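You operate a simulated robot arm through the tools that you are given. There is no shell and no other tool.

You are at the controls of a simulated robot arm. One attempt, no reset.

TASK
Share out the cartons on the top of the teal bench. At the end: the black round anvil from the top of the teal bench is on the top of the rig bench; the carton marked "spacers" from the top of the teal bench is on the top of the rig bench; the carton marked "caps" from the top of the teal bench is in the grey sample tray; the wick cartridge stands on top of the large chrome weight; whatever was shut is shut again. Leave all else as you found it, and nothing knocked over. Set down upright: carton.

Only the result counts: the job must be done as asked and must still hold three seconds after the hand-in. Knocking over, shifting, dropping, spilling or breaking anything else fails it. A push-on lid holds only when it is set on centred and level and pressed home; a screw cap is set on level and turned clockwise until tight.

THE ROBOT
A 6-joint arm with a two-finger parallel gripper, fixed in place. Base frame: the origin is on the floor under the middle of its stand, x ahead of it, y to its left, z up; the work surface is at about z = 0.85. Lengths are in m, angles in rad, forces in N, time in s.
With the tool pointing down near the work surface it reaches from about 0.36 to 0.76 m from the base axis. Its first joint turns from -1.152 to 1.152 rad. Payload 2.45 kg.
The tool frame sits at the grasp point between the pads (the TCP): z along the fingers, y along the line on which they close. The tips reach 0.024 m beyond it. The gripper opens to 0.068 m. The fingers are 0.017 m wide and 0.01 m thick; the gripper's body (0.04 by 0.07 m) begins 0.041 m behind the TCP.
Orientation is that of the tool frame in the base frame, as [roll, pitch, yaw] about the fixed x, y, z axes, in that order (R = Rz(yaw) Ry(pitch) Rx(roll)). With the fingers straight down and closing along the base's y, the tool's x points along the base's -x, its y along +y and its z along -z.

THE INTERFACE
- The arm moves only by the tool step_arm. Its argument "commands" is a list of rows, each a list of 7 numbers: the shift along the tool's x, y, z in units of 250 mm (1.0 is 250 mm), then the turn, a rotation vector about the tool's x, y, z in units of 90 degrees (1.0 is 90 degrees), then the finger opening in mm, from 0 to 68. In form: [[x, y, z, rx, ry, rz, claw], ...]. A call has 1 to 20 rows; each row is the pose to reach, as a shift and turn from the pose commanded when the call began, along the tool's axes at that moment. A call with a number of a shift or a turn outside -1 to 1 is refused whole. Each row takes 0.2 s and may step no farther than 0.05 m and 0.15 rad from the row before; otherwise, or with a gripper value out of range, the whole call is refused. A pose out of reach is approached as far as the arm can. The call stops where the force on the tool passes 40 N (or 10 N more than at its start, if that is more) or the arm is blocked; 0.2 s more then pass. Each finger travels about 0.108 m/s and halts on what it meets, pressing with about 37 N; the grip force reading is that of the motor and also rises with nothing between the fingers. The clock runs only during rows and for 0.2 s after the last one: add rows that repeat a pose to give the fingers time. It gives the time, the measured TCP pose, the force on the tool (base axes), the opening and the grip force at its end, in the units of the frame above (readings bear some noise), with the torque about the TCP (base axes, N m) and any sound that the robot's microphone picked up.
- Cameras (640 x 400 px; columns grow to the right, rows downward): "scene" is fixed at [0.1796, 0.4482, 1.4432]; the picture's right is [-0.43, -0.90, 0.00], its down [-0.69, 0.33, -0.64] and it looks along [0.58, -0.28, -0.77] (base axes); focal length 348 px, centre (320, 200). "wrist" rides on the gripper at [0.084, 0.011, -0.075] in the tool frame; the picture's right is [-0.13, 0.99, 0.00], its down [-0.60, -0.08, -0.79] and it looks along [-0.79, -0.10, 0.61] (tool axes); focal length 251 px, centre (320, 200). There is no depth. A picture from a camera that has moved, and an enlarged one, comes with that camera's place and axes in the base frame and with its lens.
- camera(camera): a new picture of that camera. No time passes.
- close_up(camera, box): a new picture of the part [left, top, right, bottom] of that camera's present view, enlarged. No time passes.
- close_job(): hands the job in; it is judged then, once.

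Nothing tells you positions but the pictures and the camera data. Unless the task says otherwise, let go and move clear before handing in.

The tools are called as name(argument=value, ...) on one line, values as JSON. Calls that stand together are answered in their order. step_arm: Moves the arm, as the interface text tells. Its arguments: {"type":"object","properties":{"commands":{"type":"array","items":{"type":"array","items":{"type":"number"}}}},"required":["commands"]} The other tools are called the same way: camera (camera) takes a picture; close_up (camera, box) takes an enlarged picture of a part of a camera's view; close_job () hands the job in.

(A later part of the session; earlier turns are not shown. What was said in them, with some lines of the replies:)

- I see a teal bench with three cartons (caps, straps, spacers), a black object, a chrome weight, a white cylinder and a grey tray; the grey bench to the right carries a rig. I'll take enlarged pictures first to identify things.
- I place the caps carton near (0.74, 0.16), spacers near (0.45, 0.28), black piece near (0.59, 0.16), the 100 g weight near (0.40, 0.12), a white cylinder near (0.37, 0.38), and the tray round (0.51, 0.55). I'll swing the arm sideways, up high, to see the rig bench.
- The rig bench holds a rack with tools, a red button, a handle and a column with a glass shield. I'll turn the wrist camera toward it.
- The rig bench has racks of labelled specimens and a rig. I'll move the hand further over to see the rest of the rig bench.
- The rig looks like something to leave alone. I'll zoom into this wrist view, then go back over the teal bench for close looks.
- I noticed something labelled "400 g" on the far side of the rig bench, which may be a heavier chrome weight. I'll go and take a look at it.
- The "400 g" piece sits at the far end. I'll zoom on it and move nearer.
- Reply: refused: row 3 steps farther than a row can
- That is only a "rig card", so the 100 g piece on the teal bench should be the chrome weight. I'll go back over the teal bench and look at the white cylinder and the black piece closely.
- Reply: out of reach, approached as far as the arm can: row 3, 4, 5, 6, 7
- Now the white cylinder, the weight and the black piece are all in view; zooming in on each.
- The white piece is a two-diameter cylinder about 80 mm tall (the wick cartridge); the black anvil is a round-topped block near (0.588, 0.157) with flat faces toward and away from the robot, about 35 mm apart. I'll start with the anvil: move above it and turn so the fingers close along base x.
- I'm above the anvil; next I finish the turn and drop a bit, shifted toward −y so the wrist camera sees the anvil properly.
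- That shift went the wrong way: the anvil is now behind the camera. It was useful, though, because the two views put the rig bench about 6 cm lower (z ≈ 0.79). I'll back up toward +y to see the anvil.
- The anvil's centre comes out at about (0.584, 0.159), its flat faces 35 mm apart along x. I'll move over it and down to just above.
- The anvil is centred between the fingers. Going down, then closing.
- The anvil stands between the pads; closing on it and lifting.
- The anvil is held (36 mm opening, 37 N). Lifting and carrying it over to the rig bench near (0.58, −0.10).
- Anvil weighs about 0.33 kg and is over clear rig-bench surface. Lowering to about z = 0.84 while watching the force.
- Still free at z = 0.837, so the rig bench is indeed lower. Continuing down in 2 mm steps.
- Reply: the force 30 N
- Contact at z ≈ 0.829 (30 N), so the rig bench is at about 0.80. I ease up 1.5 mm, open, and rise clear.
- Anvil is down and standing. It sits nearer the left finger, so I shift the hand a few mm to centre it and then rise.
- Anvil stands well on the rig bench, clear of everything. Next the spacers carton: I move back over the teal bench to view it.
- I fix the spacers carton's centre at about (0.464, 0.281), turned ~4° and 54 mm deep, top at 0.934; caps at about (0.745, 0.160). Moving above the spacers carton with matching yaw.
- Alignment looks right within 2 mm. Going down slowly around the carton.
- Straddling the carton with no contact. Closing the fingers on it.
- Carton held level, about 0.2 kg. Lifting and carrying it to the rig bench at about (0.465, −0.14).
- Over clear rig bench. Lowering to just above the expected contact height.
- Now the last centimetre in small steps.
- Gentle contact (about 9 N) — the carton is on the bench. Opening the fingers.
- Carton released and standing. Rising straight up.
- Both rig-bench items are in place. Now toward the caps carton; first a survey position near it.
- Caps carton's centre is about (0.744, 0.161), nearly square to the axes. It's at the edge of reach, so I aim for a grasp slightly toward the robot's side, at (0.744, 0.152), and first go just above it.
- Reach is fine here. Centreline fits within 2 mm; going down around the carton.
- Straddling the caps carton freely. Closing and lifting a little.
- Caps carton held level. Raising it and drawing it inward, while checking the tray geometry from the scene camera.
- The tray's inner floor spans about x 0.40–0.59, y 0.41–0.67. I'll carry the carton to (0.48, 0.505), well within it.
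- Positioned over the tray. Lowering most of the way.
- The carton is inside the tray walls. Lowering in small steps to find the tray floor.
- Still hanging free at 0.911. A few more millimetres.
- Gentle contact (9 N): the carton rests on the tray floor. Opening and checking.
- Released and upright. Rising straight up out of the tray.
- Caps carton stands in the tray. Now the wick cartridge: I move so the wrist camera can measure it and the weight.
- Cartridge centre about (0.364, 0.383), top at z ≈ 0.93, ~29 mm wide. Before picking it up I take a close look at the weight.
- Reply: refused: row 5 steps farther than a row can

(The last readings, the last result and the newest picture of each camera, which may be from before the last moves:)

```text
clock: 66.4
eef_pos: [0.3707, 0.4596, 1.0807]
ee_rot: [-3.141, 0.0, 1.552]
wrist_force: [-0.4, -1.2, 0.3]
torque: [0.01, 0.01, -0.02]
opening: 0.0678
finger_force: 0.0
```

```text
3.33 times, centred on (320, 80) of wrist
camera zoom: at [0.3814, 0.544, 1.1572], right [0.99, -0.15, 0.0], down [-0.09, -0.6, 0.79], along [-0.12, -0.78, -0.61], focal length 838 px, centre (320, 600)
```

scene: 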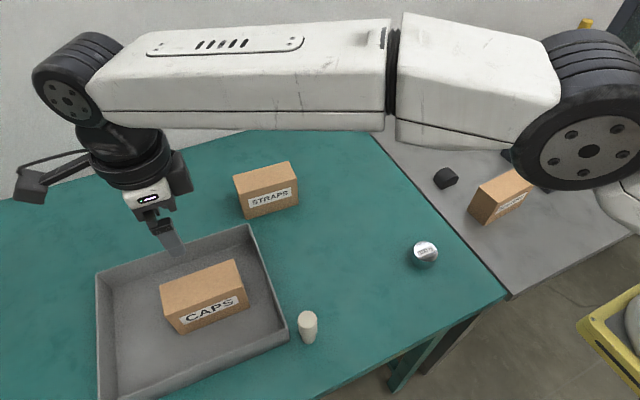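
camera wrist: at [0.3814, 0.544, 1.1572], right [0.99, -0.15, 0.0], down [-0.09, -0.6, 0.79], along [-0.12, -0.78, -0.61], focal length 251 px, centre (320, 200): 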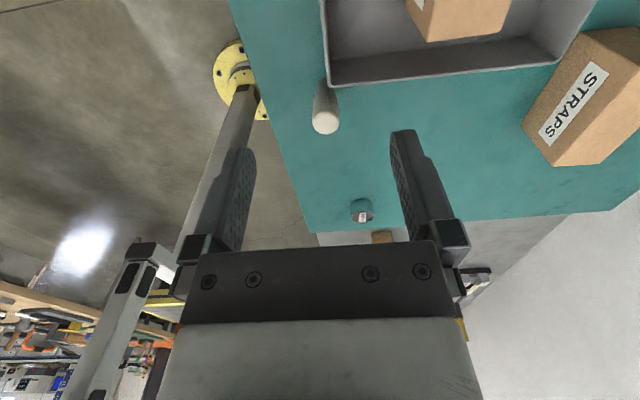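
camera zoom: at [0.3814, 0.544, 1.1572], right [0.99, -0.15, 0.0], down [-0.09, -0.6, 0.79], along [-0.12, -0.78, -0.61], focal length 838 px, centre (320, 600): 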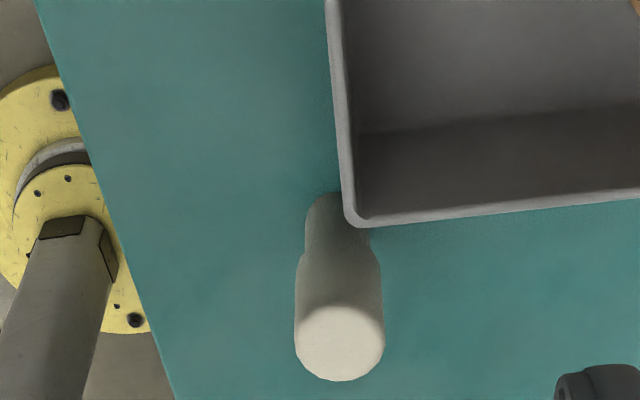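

That call was refused for one long step; resending with smaller ones.

step_arm(commands=[[-0.16, 0.02, 0, 0, 0, 0, 68], [-0.32, 0.04, 0, 0, 0, 0, 68], [-0.48, 0.06, 0, 0, 0, 0, 68], [-0.64, 0.08, 0.03, 0, 0, 0, 68], [-0.78, 0.1, 0.1, 0, 0, 0, 68], [-0.9, 0.12, 0.17, 0, 0, 0, 68], [-1.0, 0.13, 0.24, 0, 0, 0, 68], [-1.0, 0.13, 0.24, 0, 0, 0, 68]])

camera(camera="wrist")

close_up(camera="wrist", box=[240, 20, 400, 140])

close_up(camera="scene", box=[385, 225, 465, 285])

close_up(camera="scene", box=[260, 285, 360, 360])

```text
clock: 68.2
eef_pos: [0.4004, 0.2107, 1.0206]
ee_rot: [-3.141, 0.0, 1.553]
wrist_force: [0.4, 0.5, 0.1]
torque: [-0.02, 0.0, -0.04]
opening: 0.0679
finger_force: 0.0
```

```text
taken
camera wrist: at [0.4106, 0.2935, 1.097], right [0.99, -0.15, 0.0], down [-0.09, -0.6, 0.79], along [-0.12, -0.78, -0.61], focal length 251 px, centre (320, 200)
```

wrist: 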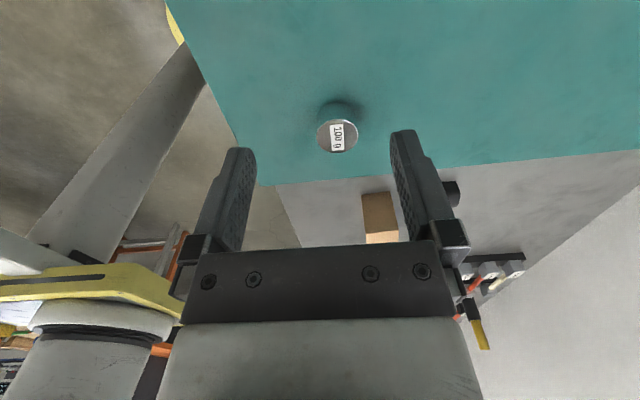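

```text
3.33 times, centred on (320, 80) of wrist
camera zoom: at [0.4106, 0.2935, 1.097], right [0.99, -0.15, 0.0], down [-0.09, -0.6, 0.79], along [-0.12, -0.78, -0.61], focal length 838 px, centre (320, 600)
```

zoom: 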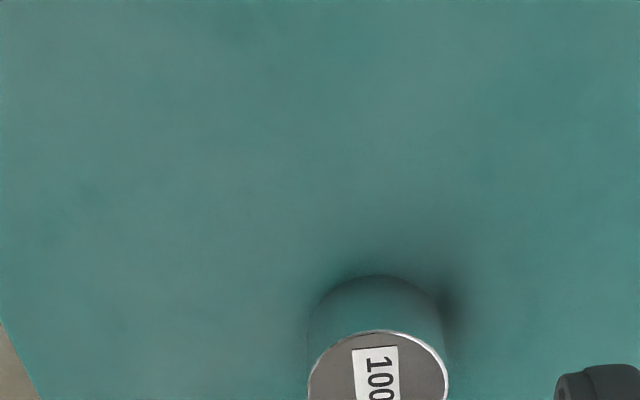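

```text
6.67 times, centred on (425, 255) of scene
camera zoom: at [0.1796, 0.4482, 1.4432], right [-0.43, -0.9, 0.0], down [-0.69, 0.33, -0.64], along [0.58, -0.28, -0.77], focal length 2317 px, centre (-380, -167)
```

zoom: 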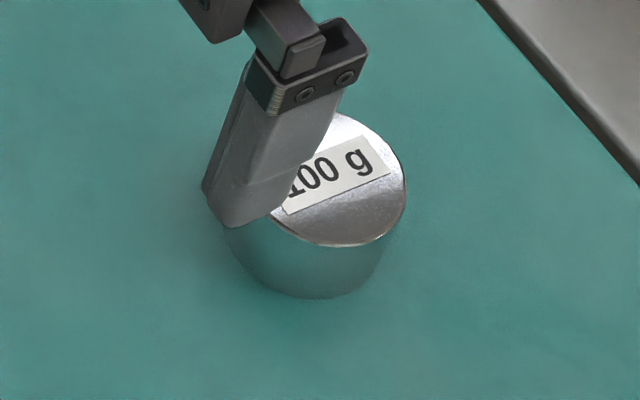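

```text
5.33 times, centred on (310, 322) of scene
camera zoom: at [0.1796, 0.4482, 1.4432], right [-0.43, -0.9, 0.0], down [-0.69, 0.33, -0.64], along [0.58, -0.28, -0.77], focal length 1854 px, centre (373, -453)
```

zoom: 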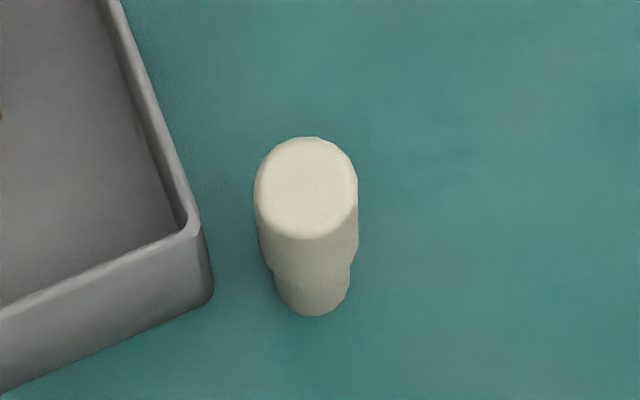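

I need the whole weight in frame; a better-boxed zoom.

close_up(camera="wrist", box=[285, 85, 395, 165])

```text
5.00 times, centred on (340, 125) of wrist
camera zoom: at [0.4106, 0.2935, 1.097], right [0.99, -0.15, 0.0], down [-0.09, -0.6, 0.79], along [-0.12, -0.78, -0.61], focal length 1257 px, centre (220, 575)
```

zoom: 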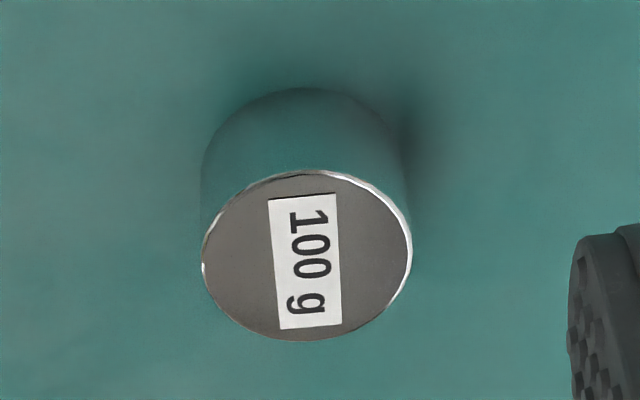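

The weight's centre is about (0.404, 0.121), top at z ≈ 0.879; the cartridge stands at (0.365, 0.3815), top ≈ 0.926. Moving above the cartridge with the hand.

step_arm(commands=[[0.15, -0.034, -0.05, 0, 0, 0, 68], [0.3, -0.068, -0.05, 0, 0, 0, 68], [0.45, -0.102, -0.05, 0, 0, 0, 68], [0.6, -0.136, -0.05, 0, 0, 0, 68], [0.682, -0.154, -0.05, 0, 0, 0, 68], [0.682, -0.154, 0.06, 0, 0, 0, 68], [0.682, -0.154, 0.12, 0, 0, 0, 68], [0.682, -0.154, 0.12, 0, 0, 0, 68]])

camera(camera="wrist")

camera(camera="scene")

```text
clock: 70.0
eef_pos: [0.3641, 0.3817, 0.9927]
ee_rot: [3.14, -0.002, 1.554]
wrist_force: [0.4, 0.3, 0.1]
torque: [-0.01, 0.02, 0.0]
opening: 0.0679
finger_force: 0.1
```

```text
taken
camera wrist: at [0.3747, 0.4667, 1.0681], right [0.99, -0.15, 0.0], down [-0.09, -0.6, 0.79], along [-0.12, -0.78, -0.61], focal length 251 px, centre (320, 200)
```

wrist: 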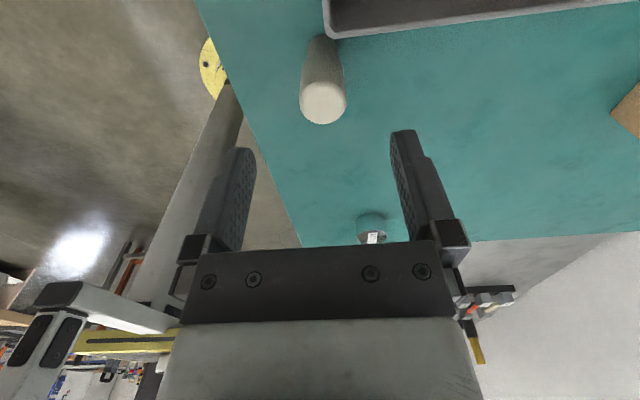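

```text
taken
```

scene: 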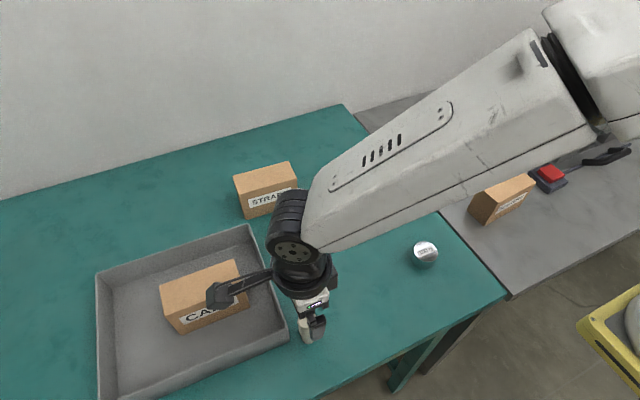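

close_up(camera="wrist", box=[270, 20, 380, 140])

```text
3.33 times, centred on (325, 80) of wrist
camera zoom: at [0.3747, 0.4667, 1.0681], right [0.99, -0.15, 0.0], down [-0.09, -0.6, 0.79], along [-0.12, -0.78, -0.61], focal length 838 px, centre (303, 600)
```

zoom: 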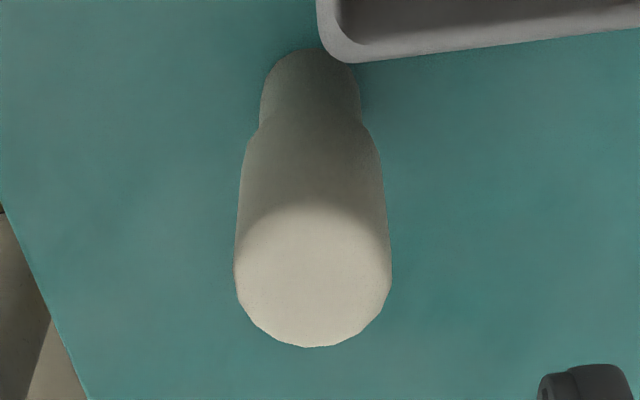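

The cartridge appears at column 323, which matches the midline between the finger tips. Descending partway and rechecking.

step_arm(commands=[[0, 0, 0.06, 0, 0, 0, 68], [0, 0, 0.12, 0, 0, 0, 68], [0, 0, 0.18, 0, 0, 0, 68], [0, 0, 0.22, 0, 0, 0, 68], [0, 0, 0.22, 0, 0, 0, 68]])

camera(camera="wrist")

close_up(camera="wrist", box=[220, 60, 420, 210])

```text
clock: 71.2
eef_pos: [0.3622, 0.3819, 0.9384]
ee_rot: [-3.141, 0.0, 1.554]
wrist_force: [-0.4, 0.0, 0.4]
torque: [-0.02, -0.01, -0.03]
opening: 0.0678
finger_force: 0.1
```

```text
taken
camera wrist: at [0.3739, 0.4661, 1.0132], right [0.99, -0.15, 0.0], down [-0.09, -0.6, 0.79], along [-0.12, -0.78, -0.61], focal length 251 px, centre (320, 200)
```

wrist: 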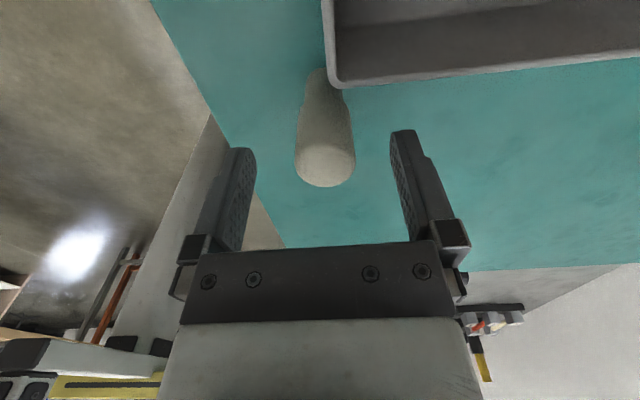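

```text
2.67 times, centred on (320, 135) of wrist
camera zoom: at [0.3739, 0.4661, 1.0132], right [0.99, -0.15, 0.0], down [-0.09, -0.6, 0.79], along [-0.12, -0.78, -0.61], focal length 670 px, centre (320, 373)
```

zoom: 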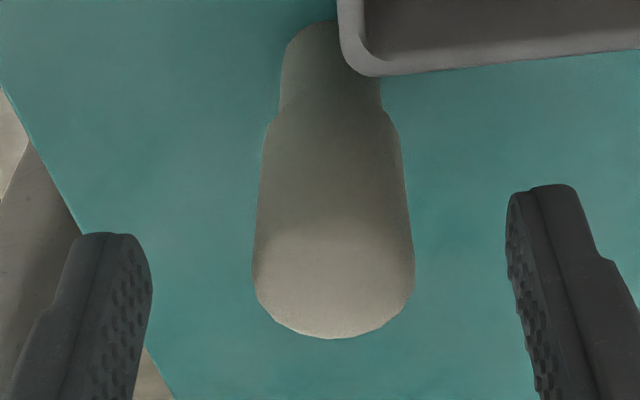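

By the camera geometry the cartridge is about 2.3 mm off toward +x from the tool axis. Correcting that and descending to the grasp height.

step_arm(commands=[[0, 0.0094, 0.0, 0, 0, 0, 68], [0, 0.0094, 0.04, 0, 0, 0, 68], [0, 0.0094, 0.08, 0, 0, 0, 68], [0, 0.0094, 0.12, 0, 0, 0, 68], [0, 0.0094, 0.15, 0, 0, 0, 68], [0, 0.0094, 0.15, 0, 0, 0, 68]])

camera(camera="wrist")

close_up(camera="wrist", box=[220, 80, 420, 240])

close_up(camera="scene", box=[240, 260, 380, 380])

```text
clock: 72.6
eef_pos: [0.3656, 0.382, 0.8998]
ee_rot: [3.141, -0.001, 1.554]
wrist_force: [0.6, -0.3, -0.2]
torque: [0.0, -0.01, -0.01]
opening: 0.0677
finger_force: 0.0
```

```text
taken
camera wrist: at [0.3769, 0.4662, 0.9749], right [0.99, -0.15, 0.0], down [-0.09, -0.6, 0.79], along [-0.12, -0.78, -0.61], focal length 251 px, centre (320, 200)
```

wrist: 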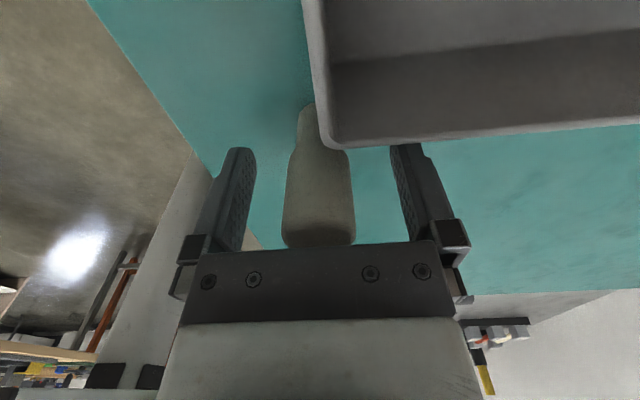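

```text
2.50 times, centred on (320, 160) of wrist
camera zoom: at [0.3769, 0.4662, 0.9749], right [0.99, -0.15, 0.0], down [-0.09, -0.6, 0.79], along [-0.12, -0.78, -0.61], focal length 629 px, centre (320, 300)
```

zoom: 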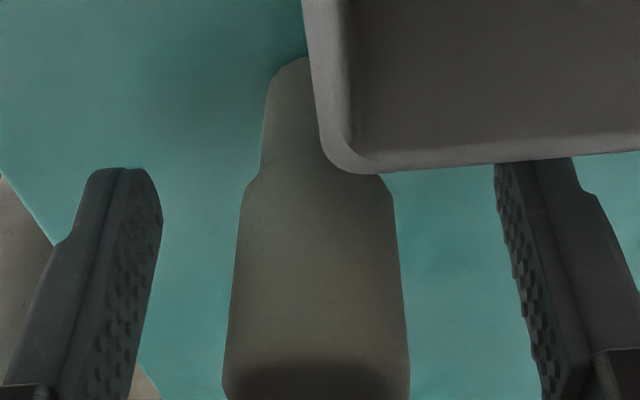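

```text
3.33 times, centred on (310, 320) of scene
camera zoom: at [0.1796, 0.4482, 1.4432], right [-0.43, -0.9, 0.0], down [-0.69, 0.33, -0.64], along [0.58, -0.28, -0.77], focal length 1159 px, centre (353, -200)
```

zoom: 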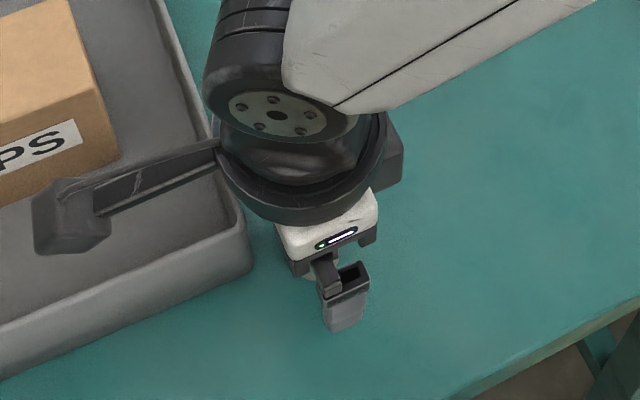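

The cartridge is centred between the pads. Closing gradually, stopping just short of contact to check.

step_arm(commands=[[0, 0, 0, 0, 0, 0, 60], [0, 0, 0, 0, 0, 0, 52], [0, 0, 0, 0, 0, 0, 45], [0, 0, 0, 0, 0, 0, 40], [0, 0, 0, 0, 0, 0, 36], [0, 0, 0, 0, 0, 0, 34], [0, 0, 0, 0, 0, 0, 34]])

close_up(camera="wrist", box=[220, 80, 420, 240])

```text
clock: 74.2
eef_pos: [0.3663, 0.3823, 0.8989]
ee_rot: [3.141, -0.001, 1.554]
wrist_force: [-0.2, -0.6, -0.8]
torque: [-0.01, 0.0, 0.02]
opening: 0.0338
finger_force: 0.1
```

```text
2.50 times, centred on (320, 160) of wrist
camera zoom: at [0.3769, 0.4662, 0.975], right [0.99, -0.15, 0.0], down [-0.09, -0.6, 0.79], along [-0.12, -0.78, -0.61], focal length 629 px, centre (320, 300)
```

zoom: 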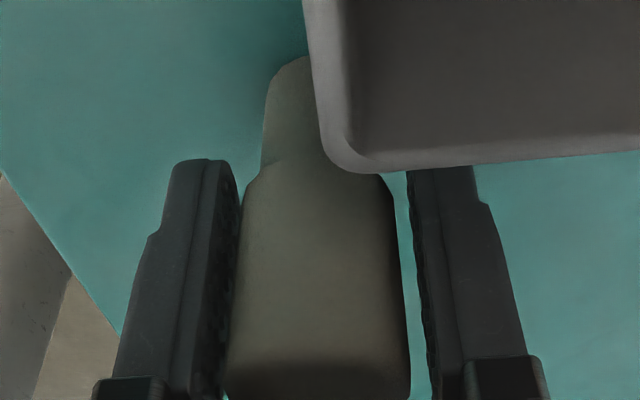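

Left pad is almost touching and the right has ~2–3 mm gap, so I shift about 1.2 mm toward −x and close.

step_arm(commands=[[0, -0.005, 0, 0, 0, 0, 34], [0, -0.005, 0, 0, 0, 0, 32], [0, -0.005, 0, 0, 0, 0, 31]])

close_up(camera="wrist", box=[220, 80, 420, 240])

```text
clock: 75.0
eef_pos: [0.3641, 0.382, 0.8995]
ee_rot: [-3.142, 0.0, 1.554]
wrist_force: [0.3, 0.0, 0.1]
torque: [0.01, 0.01, 0.0]
opening: 0.031
finger_force: 0.1
```

```text
2.50 times, centred on (320, 160) of wrist
camera zoom: at [0.3758, 0.4663, 0.9751], right [0.99, -0.15, 0.0], down [-0.09, -0.6, 0.79], along [-0.12, -0.78, -0.61], focal length 629 px, centre (320, 300)
```

zoom: 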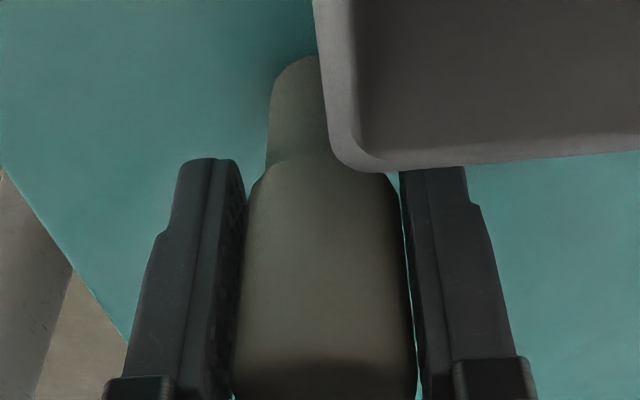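

Centred with sub-millimetre gaps on both sides. Closing fully.

step_arm(commands=[[0, 0, 0, 0, 0, 0, 29], [0, 0, 0, 0, 0, 0, 27], [0, 0, 0, 0, 0, 0, 22], [0, 0, 0, 0, 0, 0, 22], [0, 0, 0, 0, 0, 0, 22]])

camera(camera="wrist")

```text
clock: 76.2
eef_pos: [0.3647, 0.3817, 0.8999]
ee_rot: [-3.141, 0.0, 1.553]
wrist_force: [0.3, -0.6, 0.3]
torque: [-0.03, -0.01, -0.05]
opening: 0.0286
finger_force: 36.5
```

```text
taken
camera wrist: at [0.3759, 0.4663, 0.975], right [0.99, -0.15, 0.0], down [-0.09, -0.6, 0.79], along [-0.12, -0.78, -0.61], focal length 251 px, centre (320, 200)
```

wrist: 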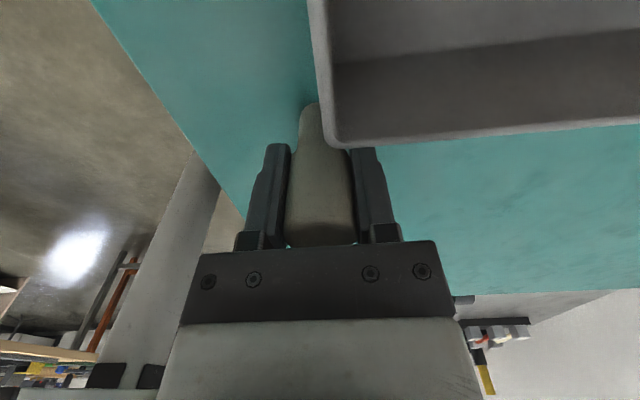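

The cartridge is held (28.6 mm). Lifting and moving toward the weight.

step_arm(commands=[[0, 0, -0.04, 0, 0, 0, 22], [0, 0, -0.12, 0, 0, 0, 22], [0, 0, -0.24, 0, 0, 0, 22], [0, 0, -0.36, 0, 0, 0, 22], [-0.1, 0.016, -0.42, 0, 0, 0, 22], [-0.22, 0.034, -0.42, 0, 0, 0, 22], [-0.34, 0.052, -0.42, 0, 0, 0, 22], [-0.46, 0.07, -0.42, 0, 0, 0, 22], [-0.58, 0.088, -0.42, 0, 0, 0, 22], [-0.68, 0.105, -0.42, 0, 0, 0, 22], [-0.68, 0.105, -0.42, 0, 0, 0, 22]])

camera(camera="wrist")

camera(camera="scene")

```text
clock: 78.6
eef_pos: [0.3865, 0.2116, 1.0045]
ee_rot: [-3.141, 0.001, 1.552]
wrist_force: [0.5, -0.2, -0.8]
torque: [-0.01, -0.04, -0.02]
opening: 0.0285
finger_force: 36.6
```

```text
taken
camera wrist: at [0.3975, 0.295, 1.0798], right [0.99, -0.15, 0.0], down [-0.09, -0.6, 0.79], along [-0.12, -0.78, -0.61], focal length 251 px, centre (320, 200)
```

wrist: 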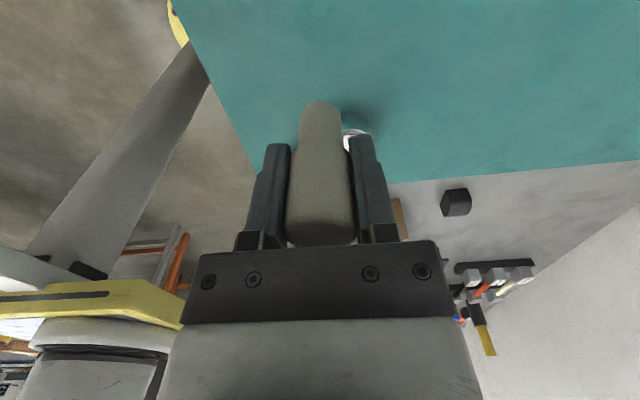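

```text
taken
```

scene: 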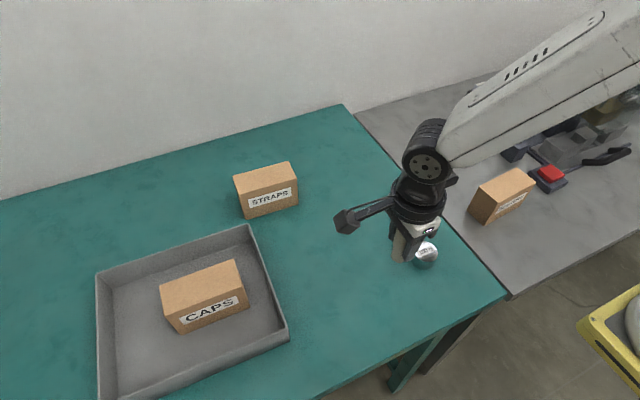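

Moving over the weight, then checking alignment from both cameras.

step_arm(commands=[[-0.12, 0.026, 0, 0, 0, 0, 22], [-0.24, 0.051, 0, 0, 0, 0, 22], [-0.361, 0.077, 0, 0, 0, 0, 22], [-0.361, 0.077, 0.1, 0, 0, 0, 22], [-0.361, 0.077, 0.16, 0, 0, 0, 22], [-0.361, 0.077, 0.16, 0, 0, 0, 22]])

camera(camera="wrist")

close_up(camera="wrist", box=[240, 40, 400, 160])

close_up(camera="scene", box=[370, 190, 480, 290])

```text
clock: 80.0
eef_pos: [0.4049, 0.1214, 0.965]
ee_rot: [3.141, 0.0, 1.554]
wrist_force: [0.2, -0.5, -1.1]
torque: [0.0, -0.02, 0.03]
opening: 0.0283
finger_force: 36.9
```

```text
taken
camera wrist: at [0.4159, 0.2049, 1.0396], right [0.99, -0.15, 0.0], down [-0.09, -0.6, 0.79], along [-0.12, -0.78, -0.61], focal length 251 px, centre (320, 200)
```

wrist: 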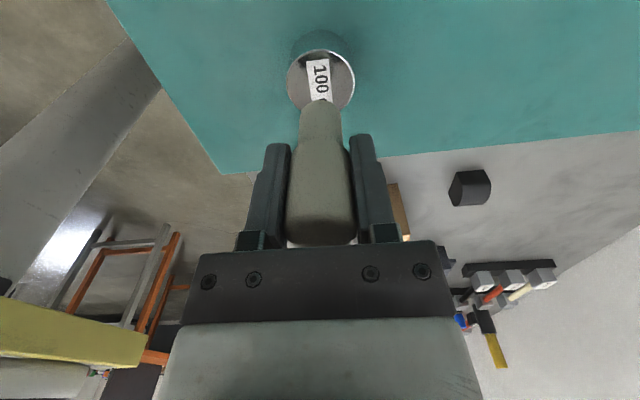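

```text
3.33 times, centred on (320, 100) of wrist
camera zoom: at [0.4159, 0.2049, 1.0396], right [0.99, -0.15, 0.0], down [-0.09, -0.6, 0.79], along [-0.12, -0.78, -0.61], focal length 838 px, centre (320, 533)
```

zoom: 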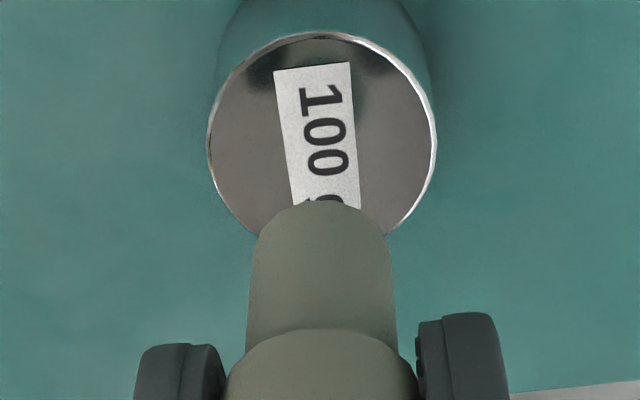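

```text
4.00 times, centred on (425, 240) of scene
camera zoom: at [0.1796, 0.4482, 1.4432], right [-0.43, -0.9, 0.0], down [-0.69, 0.33, -0.64], along [0.58, -0.28, -0.77], focal length 1390 px, centre (-100, 40)
```

zoom: 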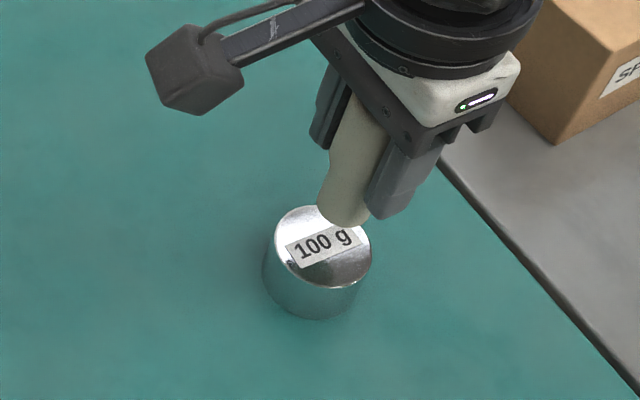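

Alignment is within about 1 mm. Lowering to just above contact.

step_arm(commands=[[-0.003, 0, 0.03, 0, 0, 0, 22], [-0.003, 0, 0.06, 0, 0, 0, 22], [-0.003, 0, 0.09, 0, 0, 0, 22], [-0.003, 0, 0.11, 0, 0, 0, 22], [-0.003, 0, 0.12, 0, 0, 0, 22]])

close_up(camera="wrist", box=[240, 60, 400, 180])

close_up(camera="scene", box=[380, 200, 480, 290])

```text
clock: 81.2
eef_pos: [0.4057, 0.1204, 0.9329]
ee_rot: [3.141, 0.0, 1.553]
wrist_force: [0.1, 0.2, -0.5]
torque: [0.02, -0.01, -0.02]
opening: 0.0282
finger_force: 37.2
```

```text
3.33 times, centred on (320, 120) of wrist
camera zoom: at [0.4168, 0.2048, 1.0095], right [0.99, -0.15, 0.0], down [-0.09, -0.6, 0.79], along [-0.12, -0.78, -0.61], focal length 838 px, centre (320, 467)
```

zoom: 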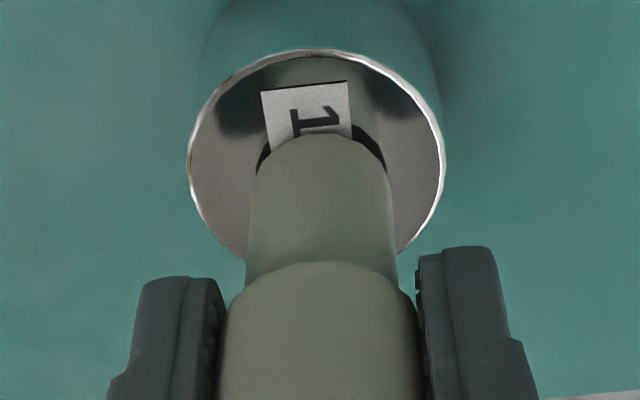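

```text
4.44 times, centred on (430, 245) of scene
camera zoom: at [0.1796, 0.4482, 1.4432], right [-0.43, -0.9, 0.0], down [-0.69, 0.33, -0.64], along [0.58, -0.28, -0.77], focal length 1545 px, centre (-169, 0)
```

zoom: 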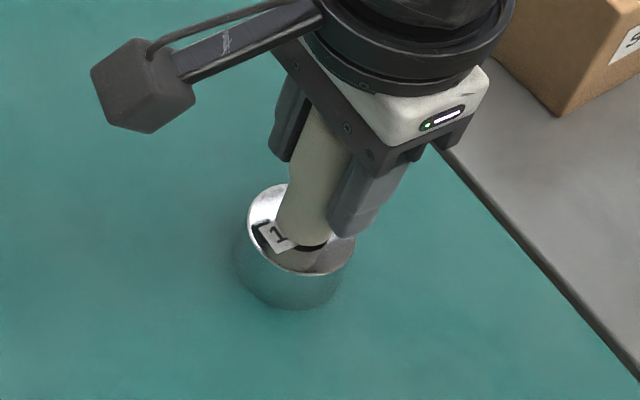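

The cartridge is centred and a few mm above the weight (its reflection is visible). Lowering in 1 mm steps.

step_arm(commands=[[0, 0, 0.004, 0, 0, 0, 22], [0, 0, 0.008, 0, 0, 0, 22], [0, 0, 0.012, 0, 0, 0, 22]])

close_up(camera="scene", box=[380, 200, 480, 290])

```text
clock: 82.0
eef_pos: [0.4047, 0.1202, 0.9312]
ee_rot: [3.141, 0.0, 1.555]
wrist_force: [0.4, 0.4, -0.1]
torque: [0.01, 0.03, -0.02]
opening: 0.0284
finger_force: 37.2
```

```text
4.44 times, centred on (430, 245) of scene
camera zoom: at [0.1796, 0.4482, 1.4432], right [-0.43, -0.9, 0.0], down [-0.69, 0.33, -0.64], along [0.58, -0.28, -0.77], focal length 1545 px, centre (-169, 0)
```

zoom: 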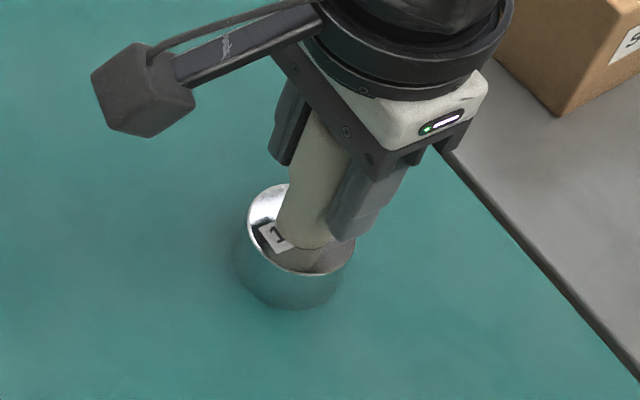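

step_arm(commands=[[0, 0, 0.003, 0, 0, 0, 22], [0, 0, 0.006, 0, 0, 0, 22]])

close_up(camera="wrist", box=[260, 70, 380, 160])

```text
clock: 82.6
eef_pos: [0.405, 0.1201, 0.9305]
ee_rot: [3.138, 0.001, 1.553]
wrist_force: [-2.7, -0.7, 20.6]
torque: [-0.08, 0.22, 0.01]
opening: 0.0284
finger_force: 36.8
```

```text
4.44 times, centred on (320, 115) of wrist
camera zoom: at [0.4164, 0.2044, 1.0066], right [0.99, -0.15, 0.0], down [-0.09, -0.6, 0.79], along [-0.12, -0.78, -0.61], focal length 1118 px, centre (320, 578)
```

zoom: 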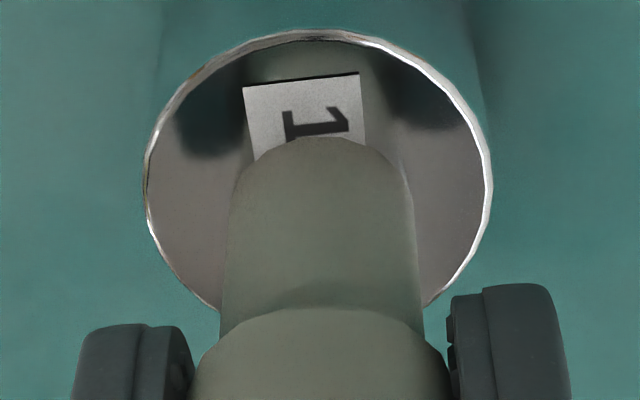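

In contact (20 N). Easing back about 0.7 mm to relieve the force, then reading it.

step_arm(commands=[[0, 0, -0.0025, 0, 0, 0, 22], [0, 0, -0.0025, 0, 0, 0, 22]])

```text
clock: 83.2
eef_pos: [0.4055, 0.1195, 0.9316]
ee_rot: [3.139, -0.001, 1.555]
wrist_force: [1.2, 3.8, 14.2]
torque: [0.16, -0.01, 0.01]
opening: 0.0285
finger_force: 36.6
```

step_arm(commands=[[0, 0, -0.0015, 0, 0, 0, 22], [0, 0, -0.0025, 0, 0, 0, 22], [0, 0, -0.0025, 0, 0, 0, 22]])

```text
clock: 84.0
eef_pos: [0.4051, 0.1194, 0.9307]
ee_rot: [-3.14, 0.0, 1.555]
wrist_force: [1.2, 0.5, 2.7]
torque: [0.01, -0.03, -0.01]
opening: 0.0284
finger_force: 37.1
```

Almost no load now. Opening slowly and evenly.

step_arm(commands=[[0, 0, 0, 0, 0, 0, 28], [0, 0, 0, 0, 0, 0, 29], [0, 0, 0, 0, 0, 0, 30], [0, 0, 0, 0, 0, 0, 31], [0, 0, 0, 0, 0, 0, 33], [0, 0, 0, 0, 0, 0, 36]])

close_up(camera="wrist", box=[220, 60, 420, 240])

close_up(camera="scene", box=[380, 200, 480, 290])

```text
clock: 85.4
eef_pos: [0.4046, 0.1195, 0.9311]
ee_rot: [3.141, -0.001, 1.552]
wrist_force: [-0.4, -0.2, 0.1]
torque: [0.01, 0.0, -0.01]
opening: 0.036
finger_force: 0.1
```

```text
2.22 times, centred on (320, 150) of wrist
camera zoom: at [0.4159, 0.204, 1.007], right [0.99, -0.15, 0.0], down [-0.09, -0.6, 0.79], along [-0.12, -0.78, -0.61], focal length 559 px, centre (320, 311)
```

zoom: 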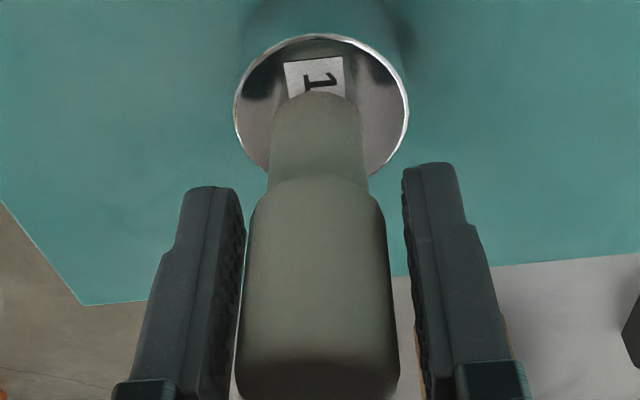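

```text
4.44 times, centred on (430, 245) of scene
camera zoom: at [0.1796, 0.4482, 1.4432], right [-0.43, -0.9, 0.0], down [-0.69, 0.33, -0.64], along [0.58, -0.28, -0.77], focal length 1545 px, centre (-169, 0)
```

zoom: 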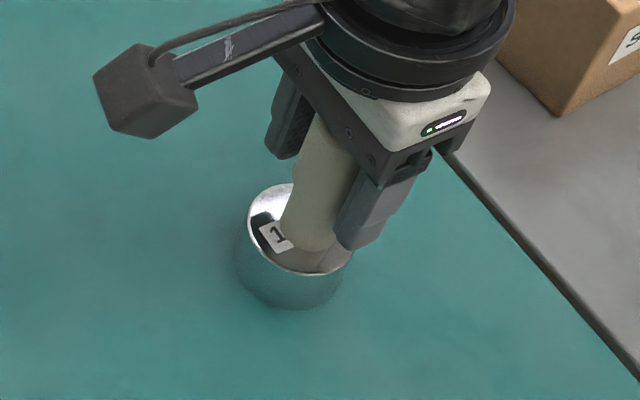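

It stands by itself. Opening the rest of the way, then rising straight up.

step_arm(commands=[[0, 0, 0, 0, 0, 0, 42], [0, 0, 0, 0, 0, 0, 50], [0, 0, 0, 0, 0, 0, 60], [0, 0, 0, 0, 0, 0, 68], [0, 0, 0, 0, 0, 0, 68]])

camera(camera="wrist")

```text
clock: 86.6
eef_pos: [0.4039, 0.1212, 0.9311]
ee_rot: [-3.141, -0.001, 1.555]
wrist_force: [-0.4, 0.0, -0.3]
torque: [0.0, 0.01, 0.01]
opening: 0.068
finger_force: 0.0
```

```text
taken
camera wrist: at [0.4159, 0.204, 1.0069], right [0.99, -0.15, 0.0], down [-0.09, -0.6, 0.79], along [-0.12, -0.78, -0.61], focal length 251 px, centre (320, 200)
```

wrist: 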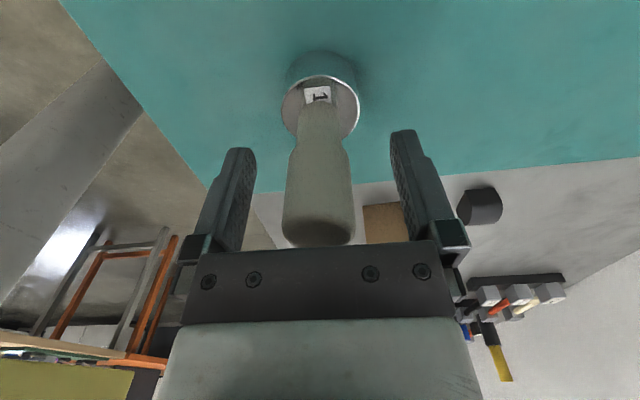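

step_arm(commands=[[0, 0, -0.04, 0, 0, 0, 68], [0, 0, -0.1, 0, 0, 0, 68], [0, 0, -0.18, 0, 0, 0, 68], [0, 0, -0.28, 0, 0, 0, 68], [0, 0, -0.4, 0, 0, 0, 68], [0, 0, -0.56, 0, 0, 0, 68], [0, 0, -0.72, 0, 0, 0, 68], [0, 0, -0.86, 0, 0, 0, 68]])

camera(camera="wrist")

camera(camera="scene")

```text
clock: 88.4
eef_pos: [0.4048, 0.1193, 1.1468]
ee_rot: [-3.141, 0.0, 1.552]
wrist_force: [0.0, 0.2, -0.9]
torque: [0.0, 0.0, -0.03]
opening: 0.0679
finger_force: 0.1
```

```text
taken
camera wrist: at [0.4152, 0.2037, 1.2231], right [0.99, -0.15, 0.0], down [-0.09, -0.6, 0.79], along [-0.12, -0.78, -0.61], focal length 251 px, centre (320, 200)
```

wrist: 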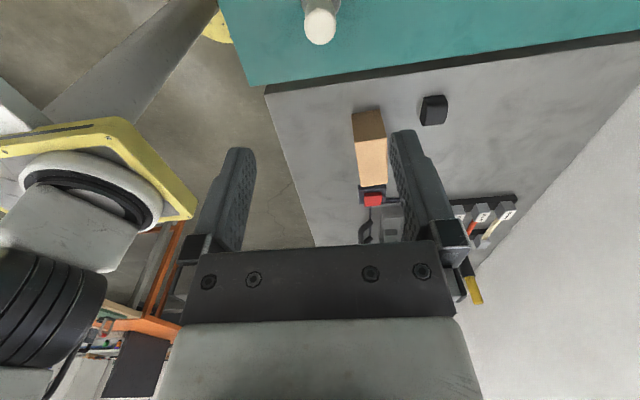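

```text
taken
```

scene: 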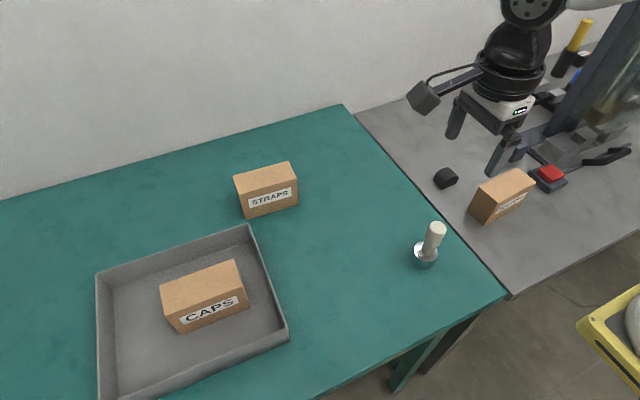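

All items are placed. A last close check of each result before handing in.

close_up(camera="scene", box=[380, 200, 480, 290])

close_up(camera="scene", box=[420, 120, 640, 260])

close_up(camera="scene", box=[80, 140, 320, 400])

```text
4.44 times, centred on (430, 245) of scene
camera zoom: at [0.1796, 0.4482, 1.4432], right [-0.43, -0.9, 0.0], down [-0.69, 0.33, -0.64], along [0.58, -0.28, -0.77], focal length 1545 px, centre (-169, 0)
```

zoom: 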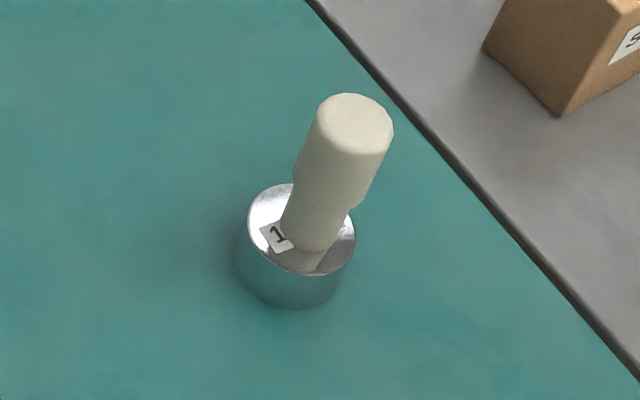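

```text
2.86 times, centred on (530, 190) of scene
camera zoom: at [0.1796, 0.4482, 1.4432], right [-0.43, -0.9, 0.0], down [-0.69, 0.33, -0.64], along [0.58, -0.28, -0.77], focal length 993 px, centre (-280, 229)
```

zoom: 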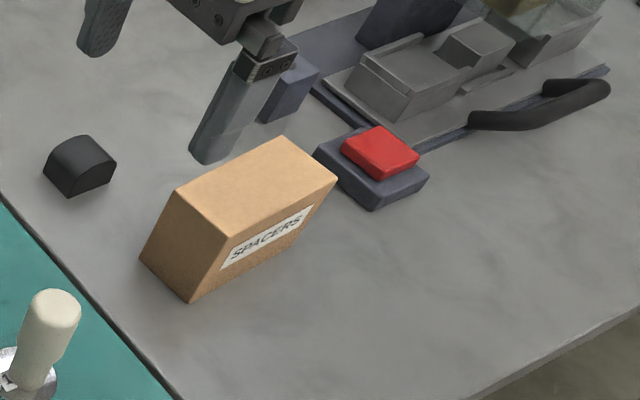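

```text
1.54 times, centred on (200, 270) of scene
camera zoom: at [0.1796, 0.4482, 1.4432], right [-0.43, -0.9, 0.0], down [-0.69, 0.33, -0.64], along [0.58, -0.28, -0.77], focal length 535 px, centre (505, 92)
```

zoom: 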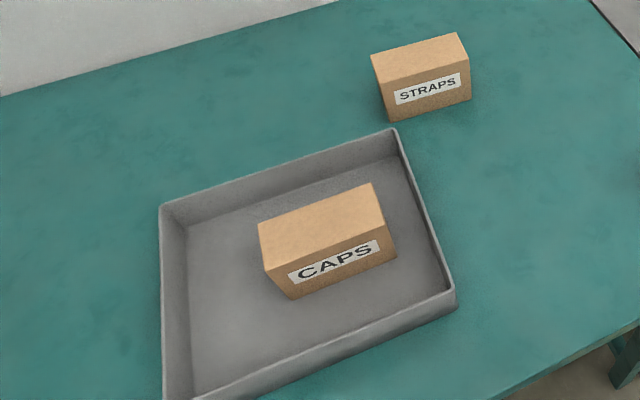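

Everything stands as asked: cartridge on the weight, caps in the tray, anvil and spacers on the rig bench, straps untouched. I wait a moment with the arm still to confirm it's stable.

step_arm(commands=[[0, 0, 0, 0, 0, 0, 68], [0, 0, 0, 0, 0, 0, 68], [0, 0, 0, 0, 0, 0, 68], [0, 0, 0, 0, 0, 0, 68], [0, 0, 0, 0, 0, 0, 68], [0, 0, 0, 0, 0, 0, 68], [0, 0, 0, 0, 0, 0, 68], [0, 0, 0, 0, 0, 0, 68], [0, 0, 0, 0, 0, 0, 68], [0, 0, 0, 0, 0, 0, 68]])

camera(camera="scene")

```text
clock: 90.6
eef_pos: [0.4041, 0.1192, 1.147]
ee_rot: [3.142, -0.001, 1.554]
wrist_force: [0.9, -0.5, 0.4]
torque: [-0.04, -0.02, 0.0]
opening: 0.068
finger_force: 0.1
```

```text
taken
```

scene: 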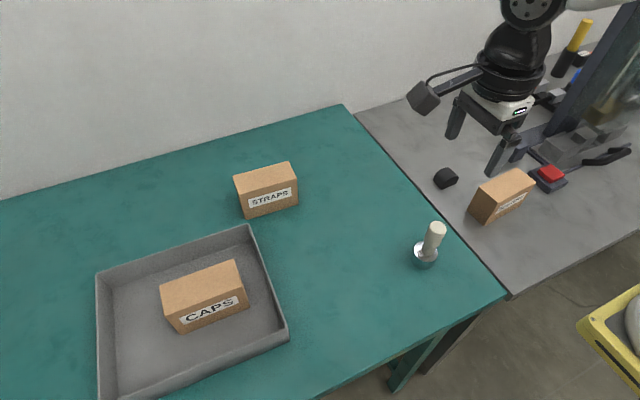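

Nothing has moved, the arm is clear, and every item is in its asked place. Handing the job in.

close_job()

```text
The job is handed in.
```

The job is handed in. Two seconds after my last move, a final picture showed everything still in place and the arm clear.

- **Black anvil:** it is on the rig bench, near (0.58, -0.09).
- **Spacers carton:** it stands upright on the rig bench, near (0.465, -0.14). It does not touch the red button or the rig.
- **Caps carton:** it stands upright inside the grey sample tray, clear of the walls.
- **Wick cartridge:** it stands upright on top of the chrome weight marked "100 g". That was the only chrome weight I could see, so I took it to be the large one. Likewise, I took the white two-diameter cylinder to be the cartridge.

I did not touch the straps carton or anything on the rig. I opened nothing, so there was nothing to shut again.
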